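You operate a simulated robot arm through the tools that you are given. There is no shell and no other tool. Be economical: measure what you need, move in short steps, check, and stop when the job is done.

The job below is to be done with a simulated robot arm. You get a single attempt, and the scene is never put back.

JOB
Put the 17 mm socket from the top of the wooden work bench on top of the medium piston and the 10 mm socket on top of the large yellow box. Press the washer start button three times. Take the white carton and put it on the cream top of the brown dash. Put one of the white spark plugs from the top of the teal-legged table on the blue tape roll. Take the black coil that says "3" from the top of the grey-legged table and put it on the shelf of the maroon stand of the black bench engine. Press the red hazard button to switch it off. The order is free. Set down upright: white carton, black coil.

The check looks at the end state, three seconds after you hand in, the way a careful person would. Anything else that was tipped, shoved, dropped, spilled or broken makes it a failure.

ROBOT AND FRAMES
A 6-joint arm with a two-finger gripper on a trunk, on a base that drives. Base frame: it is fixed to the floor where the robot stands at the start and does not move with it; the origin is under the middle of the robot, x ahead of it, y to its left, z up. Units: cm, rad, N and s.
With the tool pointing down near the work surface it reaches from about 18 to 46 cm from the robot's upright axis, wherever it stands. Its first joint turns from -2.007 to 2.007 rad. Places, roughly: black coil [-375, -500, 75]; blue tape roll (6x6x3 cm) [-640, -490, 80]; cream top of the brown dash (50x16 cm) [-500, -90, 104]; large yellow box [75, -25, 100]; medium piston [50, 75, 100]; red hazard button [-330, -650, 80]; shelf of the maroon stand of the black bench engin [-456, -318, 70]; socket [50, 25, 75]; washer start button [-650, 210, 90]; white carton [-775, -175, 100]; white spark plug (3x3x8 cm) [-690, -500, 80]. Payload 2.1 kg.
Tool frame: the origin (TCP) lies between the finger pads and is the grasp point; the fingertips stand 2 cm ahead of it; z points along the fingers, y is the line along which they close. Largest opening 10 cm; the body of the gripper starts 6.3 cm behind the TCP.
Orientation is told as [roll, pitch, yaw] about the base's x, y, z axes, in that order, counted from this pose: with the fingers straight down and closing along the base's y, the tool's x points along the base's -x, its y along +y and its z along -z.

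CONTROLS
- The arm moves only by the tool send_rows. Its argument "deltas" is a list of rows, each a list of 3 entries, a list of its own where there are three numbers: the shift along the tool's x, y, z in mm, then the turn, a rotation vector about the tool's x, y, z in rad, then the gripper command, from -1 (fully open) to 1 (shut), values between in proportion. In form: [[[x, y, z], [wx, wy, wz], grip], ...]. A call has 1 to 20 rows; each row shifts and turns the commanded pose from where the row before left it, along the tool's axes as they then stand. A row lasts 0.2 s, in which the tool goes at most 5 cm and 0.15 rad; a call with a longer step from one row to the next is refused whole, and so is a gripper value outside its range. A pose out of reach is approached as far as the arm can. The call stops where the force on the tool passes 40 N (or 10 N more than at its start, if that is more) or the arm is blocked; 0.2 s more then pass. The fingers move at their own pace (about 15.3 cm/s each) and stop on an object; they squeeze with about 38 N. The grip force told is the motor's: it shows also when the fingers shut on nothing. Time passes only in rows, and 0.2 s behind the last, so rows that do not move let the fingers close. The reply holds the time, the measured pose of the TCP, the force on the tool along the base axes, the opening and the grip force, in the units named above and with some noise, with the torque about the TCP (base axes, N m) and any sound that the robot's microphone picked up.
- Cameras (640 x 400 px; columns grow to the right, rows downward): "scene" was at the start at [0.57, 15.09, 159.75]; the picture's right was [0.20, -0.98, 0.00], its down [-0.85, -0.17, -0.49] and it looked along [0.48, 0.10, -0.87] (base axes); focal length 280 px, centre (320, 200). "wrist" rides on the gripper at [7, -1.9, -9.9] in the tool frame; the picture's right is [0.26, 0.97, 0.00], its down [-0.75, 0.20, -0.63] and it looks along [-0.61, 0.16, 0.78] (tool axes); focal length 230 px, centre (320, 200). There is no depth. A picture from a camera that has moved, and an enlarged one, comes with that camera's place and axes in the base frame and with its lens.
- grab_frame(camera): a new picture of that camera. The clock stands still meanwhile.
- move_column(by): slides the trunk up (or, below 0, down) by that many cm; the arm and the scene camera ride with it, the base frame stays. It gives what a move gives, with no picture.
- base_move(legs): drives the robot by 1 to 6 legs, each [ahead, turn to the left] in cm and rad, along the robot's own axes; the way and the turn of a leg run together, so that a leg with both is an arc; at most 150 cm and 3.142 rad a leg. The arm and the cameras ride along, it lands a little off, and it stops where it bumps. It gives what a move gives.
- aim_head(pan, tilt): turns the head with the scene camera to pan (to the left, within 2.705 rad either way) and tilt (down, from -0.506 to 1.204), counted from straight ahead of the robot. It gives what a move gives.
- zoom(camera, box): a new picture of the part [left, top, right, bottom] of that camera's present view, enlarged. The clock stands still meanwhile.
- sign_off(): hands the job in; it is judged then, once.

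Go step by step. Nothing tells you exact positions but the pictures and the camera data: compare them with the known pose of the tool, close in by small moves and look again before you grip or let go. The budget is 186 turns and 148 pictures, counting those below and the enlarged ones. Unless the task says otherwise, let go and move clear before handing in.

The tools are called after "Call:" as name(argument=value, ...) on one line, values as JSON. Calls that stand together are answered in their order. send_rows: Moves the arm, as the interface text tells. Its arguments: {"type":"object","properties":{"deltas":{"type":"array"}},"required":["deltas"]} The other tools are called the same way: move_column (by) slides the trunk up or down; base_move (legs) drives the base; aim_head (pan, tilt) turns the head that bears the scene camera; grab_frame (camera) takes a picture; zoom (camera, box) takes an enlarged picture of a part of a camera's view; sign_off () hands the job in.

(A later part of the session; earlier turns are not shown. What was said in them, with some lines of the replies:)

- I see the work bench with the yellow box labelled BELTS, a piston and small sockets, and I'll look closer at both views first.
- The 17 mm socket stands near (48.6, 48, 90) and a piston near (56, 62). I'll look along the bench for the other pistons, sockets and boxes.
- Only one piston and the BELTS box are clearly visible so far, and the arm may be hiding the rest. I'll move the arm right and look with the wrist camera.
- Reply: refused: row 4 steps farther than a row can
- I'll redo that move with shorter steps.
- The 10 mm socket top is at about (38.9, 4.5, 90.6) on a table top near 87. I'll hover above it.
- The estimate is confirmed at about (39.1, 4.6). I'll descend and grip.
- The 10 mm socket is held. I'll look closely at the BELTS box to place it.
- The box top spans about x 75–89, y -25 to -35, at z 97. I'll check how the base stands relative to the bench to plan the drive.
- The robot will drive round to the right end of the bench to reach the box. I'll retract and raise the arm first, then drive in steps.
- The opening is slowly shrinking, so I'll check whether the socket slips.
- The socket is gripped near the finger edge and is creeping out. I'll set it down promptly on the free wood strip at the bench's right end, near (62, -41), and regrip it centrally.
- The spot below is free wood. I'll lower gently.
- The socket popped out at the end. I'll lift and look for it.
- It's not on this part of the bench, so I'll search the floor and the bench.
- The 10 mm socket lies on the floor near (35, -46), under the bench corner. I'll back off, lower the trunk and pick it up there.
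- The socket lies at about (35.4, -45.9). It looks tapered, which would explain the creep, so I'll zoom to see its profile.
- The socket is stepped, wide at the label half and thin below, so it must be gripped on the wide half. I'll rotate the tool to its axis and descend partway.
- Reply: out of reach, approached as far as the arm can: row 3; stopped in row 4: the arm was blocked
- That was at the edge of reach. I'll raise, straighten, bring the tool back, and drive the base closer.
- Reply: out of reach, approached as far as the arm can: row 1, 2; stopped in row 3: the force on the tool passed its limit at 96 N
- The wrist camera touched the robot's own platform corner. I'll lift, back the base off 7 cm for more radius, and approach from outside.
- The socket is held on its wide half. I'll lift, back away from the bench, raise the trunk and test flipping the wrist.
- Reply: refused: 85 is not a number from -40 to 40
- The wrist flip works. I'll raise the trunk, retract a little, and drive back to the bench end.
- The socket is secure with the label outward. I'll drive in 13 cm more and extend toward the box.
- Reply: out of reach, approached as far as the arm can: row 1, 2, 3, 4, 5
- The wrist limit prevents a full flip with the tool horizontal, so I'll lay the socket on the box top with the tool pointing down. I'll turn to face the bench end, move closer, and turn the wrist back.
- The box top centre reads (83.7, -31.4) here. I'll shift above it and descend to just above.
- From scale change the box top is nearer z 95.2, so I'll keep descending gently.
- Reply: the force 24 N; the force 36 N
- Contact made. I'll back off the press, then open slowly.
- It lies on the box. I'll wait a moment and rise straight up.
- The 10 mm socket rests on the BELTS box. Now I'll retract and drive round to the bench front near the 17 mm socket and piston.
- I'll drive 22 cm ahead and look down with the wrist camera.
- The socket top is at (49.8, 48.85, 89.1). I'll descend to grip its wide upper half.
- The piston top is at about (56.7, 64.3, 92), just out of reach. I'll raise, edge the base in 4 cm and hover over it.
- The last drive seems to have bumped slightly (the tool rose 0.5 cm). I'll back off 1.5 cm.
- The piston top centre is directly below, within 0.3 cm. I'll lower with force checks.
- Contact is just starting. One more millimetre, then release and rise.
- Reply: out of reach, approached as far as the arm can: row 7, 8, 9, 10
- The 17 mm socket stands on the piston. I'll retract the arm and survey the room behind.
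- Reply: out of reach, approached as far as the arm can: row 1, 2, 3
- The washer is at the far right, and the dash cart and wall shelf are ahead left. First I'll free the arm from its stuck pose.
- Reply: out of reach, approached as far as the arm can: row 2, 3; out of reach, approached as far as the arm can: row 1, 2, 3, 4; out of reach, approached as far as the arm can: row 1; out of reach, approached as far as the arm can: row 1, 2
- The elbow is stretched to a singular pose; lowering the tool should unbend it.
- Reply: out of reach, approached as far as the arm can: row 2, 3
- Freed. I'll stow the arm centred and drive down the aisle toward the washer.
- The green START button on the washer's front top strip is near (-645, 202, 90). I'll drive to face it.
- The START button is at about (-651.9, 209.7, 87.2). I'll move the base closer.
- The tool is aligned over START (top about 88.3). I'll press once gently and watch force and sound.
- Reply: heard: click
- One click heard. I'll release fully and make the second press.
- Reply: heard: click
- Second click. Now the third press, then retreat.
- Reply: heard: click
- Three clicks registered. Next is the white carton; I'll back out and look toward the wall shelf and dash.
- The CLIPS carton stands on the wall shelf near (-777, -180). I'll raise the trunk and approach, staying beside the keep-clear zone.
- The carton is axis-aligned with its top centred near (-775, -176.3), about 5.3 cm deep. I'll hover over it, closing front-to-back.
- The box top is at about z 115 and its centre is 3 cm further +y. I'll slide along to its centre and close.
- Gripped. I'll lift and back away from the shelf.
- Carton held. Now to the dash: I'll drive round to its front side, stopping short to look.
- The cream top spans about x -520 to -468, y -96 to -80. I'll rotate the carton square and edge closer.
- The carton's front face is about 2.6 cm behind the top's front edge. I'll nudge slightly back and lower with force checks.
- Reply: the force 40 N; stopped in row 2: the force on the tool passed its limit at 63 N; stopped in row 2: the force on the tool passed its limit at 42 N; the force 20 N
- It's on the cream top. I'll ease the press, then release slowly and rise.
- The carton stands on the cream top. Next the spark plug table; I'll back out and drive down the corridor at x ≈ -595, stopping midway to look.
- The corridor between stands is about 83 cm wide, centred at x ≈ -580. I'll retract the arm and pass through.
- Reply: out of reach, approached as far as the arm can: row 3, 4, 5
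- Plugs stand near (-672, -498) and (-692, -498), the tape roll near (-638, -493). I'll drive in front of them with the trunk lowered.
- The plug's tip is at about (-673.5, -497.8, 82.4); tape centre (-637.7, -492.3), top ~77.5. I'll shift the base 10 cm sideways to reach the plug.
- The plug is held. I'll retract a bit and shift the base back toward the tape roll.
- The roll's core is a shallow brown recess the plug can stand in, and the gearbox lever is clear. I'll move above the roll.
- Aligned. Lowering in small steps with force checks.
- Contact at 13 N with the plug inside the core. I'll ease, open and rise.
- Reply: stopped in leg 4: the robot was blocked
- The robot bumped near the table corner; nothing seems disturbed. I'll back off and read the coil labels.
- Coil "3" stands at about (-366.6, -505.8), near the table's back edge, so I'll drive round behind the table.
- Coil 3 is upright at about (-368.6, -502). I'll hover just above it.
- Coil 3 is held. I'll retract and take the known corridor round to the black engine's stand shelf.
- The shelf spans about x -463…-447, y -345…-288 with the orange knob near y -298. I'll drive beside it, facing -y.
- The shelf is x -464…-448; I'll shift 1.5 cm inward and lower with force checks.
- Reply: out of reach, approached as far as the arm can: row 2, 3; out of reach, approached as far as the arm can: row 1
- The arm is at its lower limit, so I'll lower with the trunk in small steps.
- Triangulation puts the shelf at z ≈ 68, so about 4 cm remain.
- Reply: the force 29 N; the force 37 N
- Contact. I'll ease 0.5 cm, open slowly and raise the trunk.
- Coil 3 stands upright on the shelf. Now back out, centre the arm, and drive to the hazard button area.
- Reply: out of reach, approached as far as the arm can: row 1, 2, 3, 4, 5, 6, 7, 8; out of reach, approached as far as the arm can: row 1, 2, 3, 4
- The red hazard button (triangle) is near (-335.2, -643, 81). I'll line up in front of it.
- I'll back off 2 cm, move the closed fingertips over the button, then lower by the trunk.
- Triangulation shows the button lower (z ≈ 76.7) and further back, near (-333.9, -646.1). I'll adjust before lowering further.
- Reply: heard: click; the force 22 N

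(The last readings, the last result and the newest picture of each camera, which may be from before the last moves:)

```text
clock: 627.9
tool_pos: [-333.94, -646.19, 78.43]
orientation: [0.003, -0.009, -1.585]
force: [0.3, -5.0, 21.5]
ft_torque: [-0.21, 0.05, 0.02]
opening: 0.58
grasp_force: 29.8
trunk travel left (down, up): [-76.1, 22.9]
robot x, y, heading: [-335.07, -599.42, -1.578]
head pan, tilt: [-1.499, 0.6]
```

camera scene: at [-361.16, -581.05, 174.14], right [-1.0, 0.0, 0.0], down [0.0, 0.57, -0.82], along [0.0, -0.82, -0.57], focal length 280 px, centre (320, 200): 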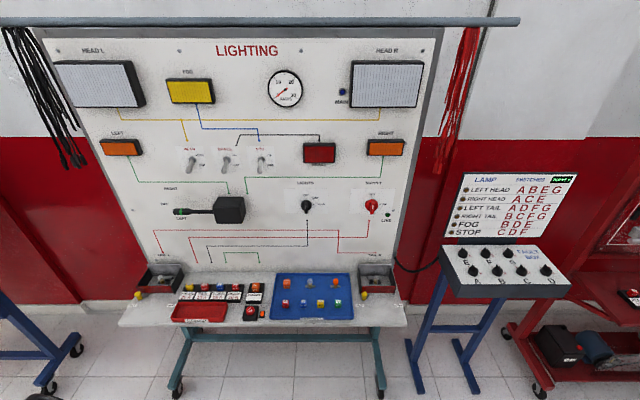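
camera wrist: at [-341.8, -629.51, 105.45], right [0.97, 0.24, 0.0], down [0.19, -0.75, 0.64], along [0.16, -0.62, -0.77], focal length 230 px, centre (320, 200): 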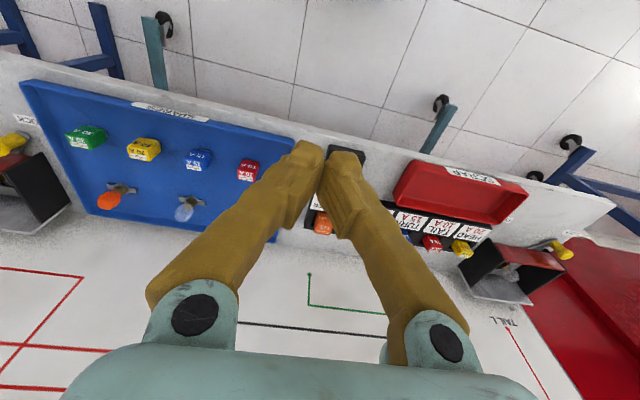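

Clicked. I'll raise off, back away and check that the lamp is off.

Call:
move_column(by=14)

Call:
base_move(legs=[[-12, 0]])

Call:
zoom(camera="wrist", box=[160, 40, 480, 260])

```text
clock: 629.5
tool_pos: [-333.89, -646.08, 91.98]
orientation: [0.001, -0.003, -1.585]
force: [-0.1, 0.3, 0.1]
ft_torque: [0.01, 0.05, -0.02]
opening: 0.0
grasp_force: 29.9
trunk travel left (down, up): [-90.1, 8.9]
robot x, y, heading: [-335.37, -600.02, -1.575]
head pan, tilt: [-1.499, 0.6]
```

```text
clock: 630.8
tool_pos: [-333.78, -635.49, 91.52]
orientation: [0.001, 0.009, -1.585]
force: [0.2, -1.0, -0.1]
ft_torque: [0.08, 0.0, -0.03]
opening: 0.01
grasp_force: 29.7
trunk travel left (down, up): [-90.1, 8.9]
robot x, y, heading: [-335.15, -588.2, -1.582]
head pan, tilt: [-1.499, 0.6]
```

```text
1.82 times, centred on (320, 150) of wrist
camera zoom: at [-335.65, -628.46, 101.68], right [0.97, 0.24, 0.0], down [0.19, -0.76, 0.62], along [0.16, -0.6, -0.78], focal length 418 px, centre (320, 291)
```

zoom: 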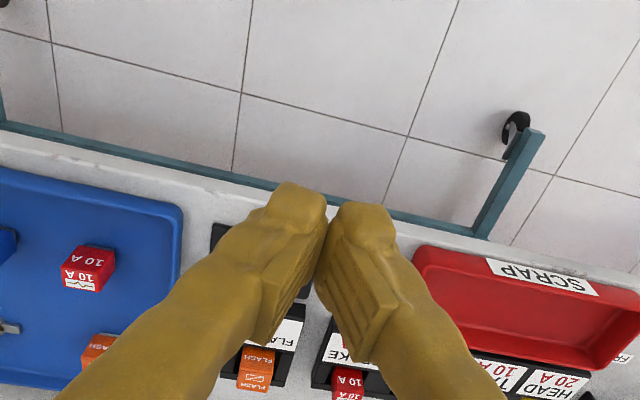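

The hazard button clicked once and the arm is clear of the board. All my pictures are used, so I couldn't confirm from the lamp that it switched off. Handing in now.

Call:
sign_off()

```text
The job is handed in.
```

I handed in the job with every item carried out, but I couldn't confirm that the hazard switched off. I heard one click when I pressed its button, the lamp was hidden behind the fingers, and I had no pictures left.

- **17 mm socket:** it stands upright on the piston marked 62 mm, the only piston I saw on the bench.
- **10 mm socket:** it lies on its side on top of the yellow BELTS box. It slipped from the gripper once and fell to the floor, and I picked it up again.
- **Washer start button:** pressed three times, with three clicks heard.
- **White carton:** it stands upright on the cream top of the dash.
- **Spark plug:** I released it standing in the core of the blue tape roll. The last view was partly blocked, but it still looked upright.
- **Black coil 3:** it stands upright on the shelf of the maroon stand.

The robot's base also bumped something near the grey-legged table, and probably the wooden work bench and the lighting board. I saw nothing knocked over, but I didn't re-check every table afterwards.
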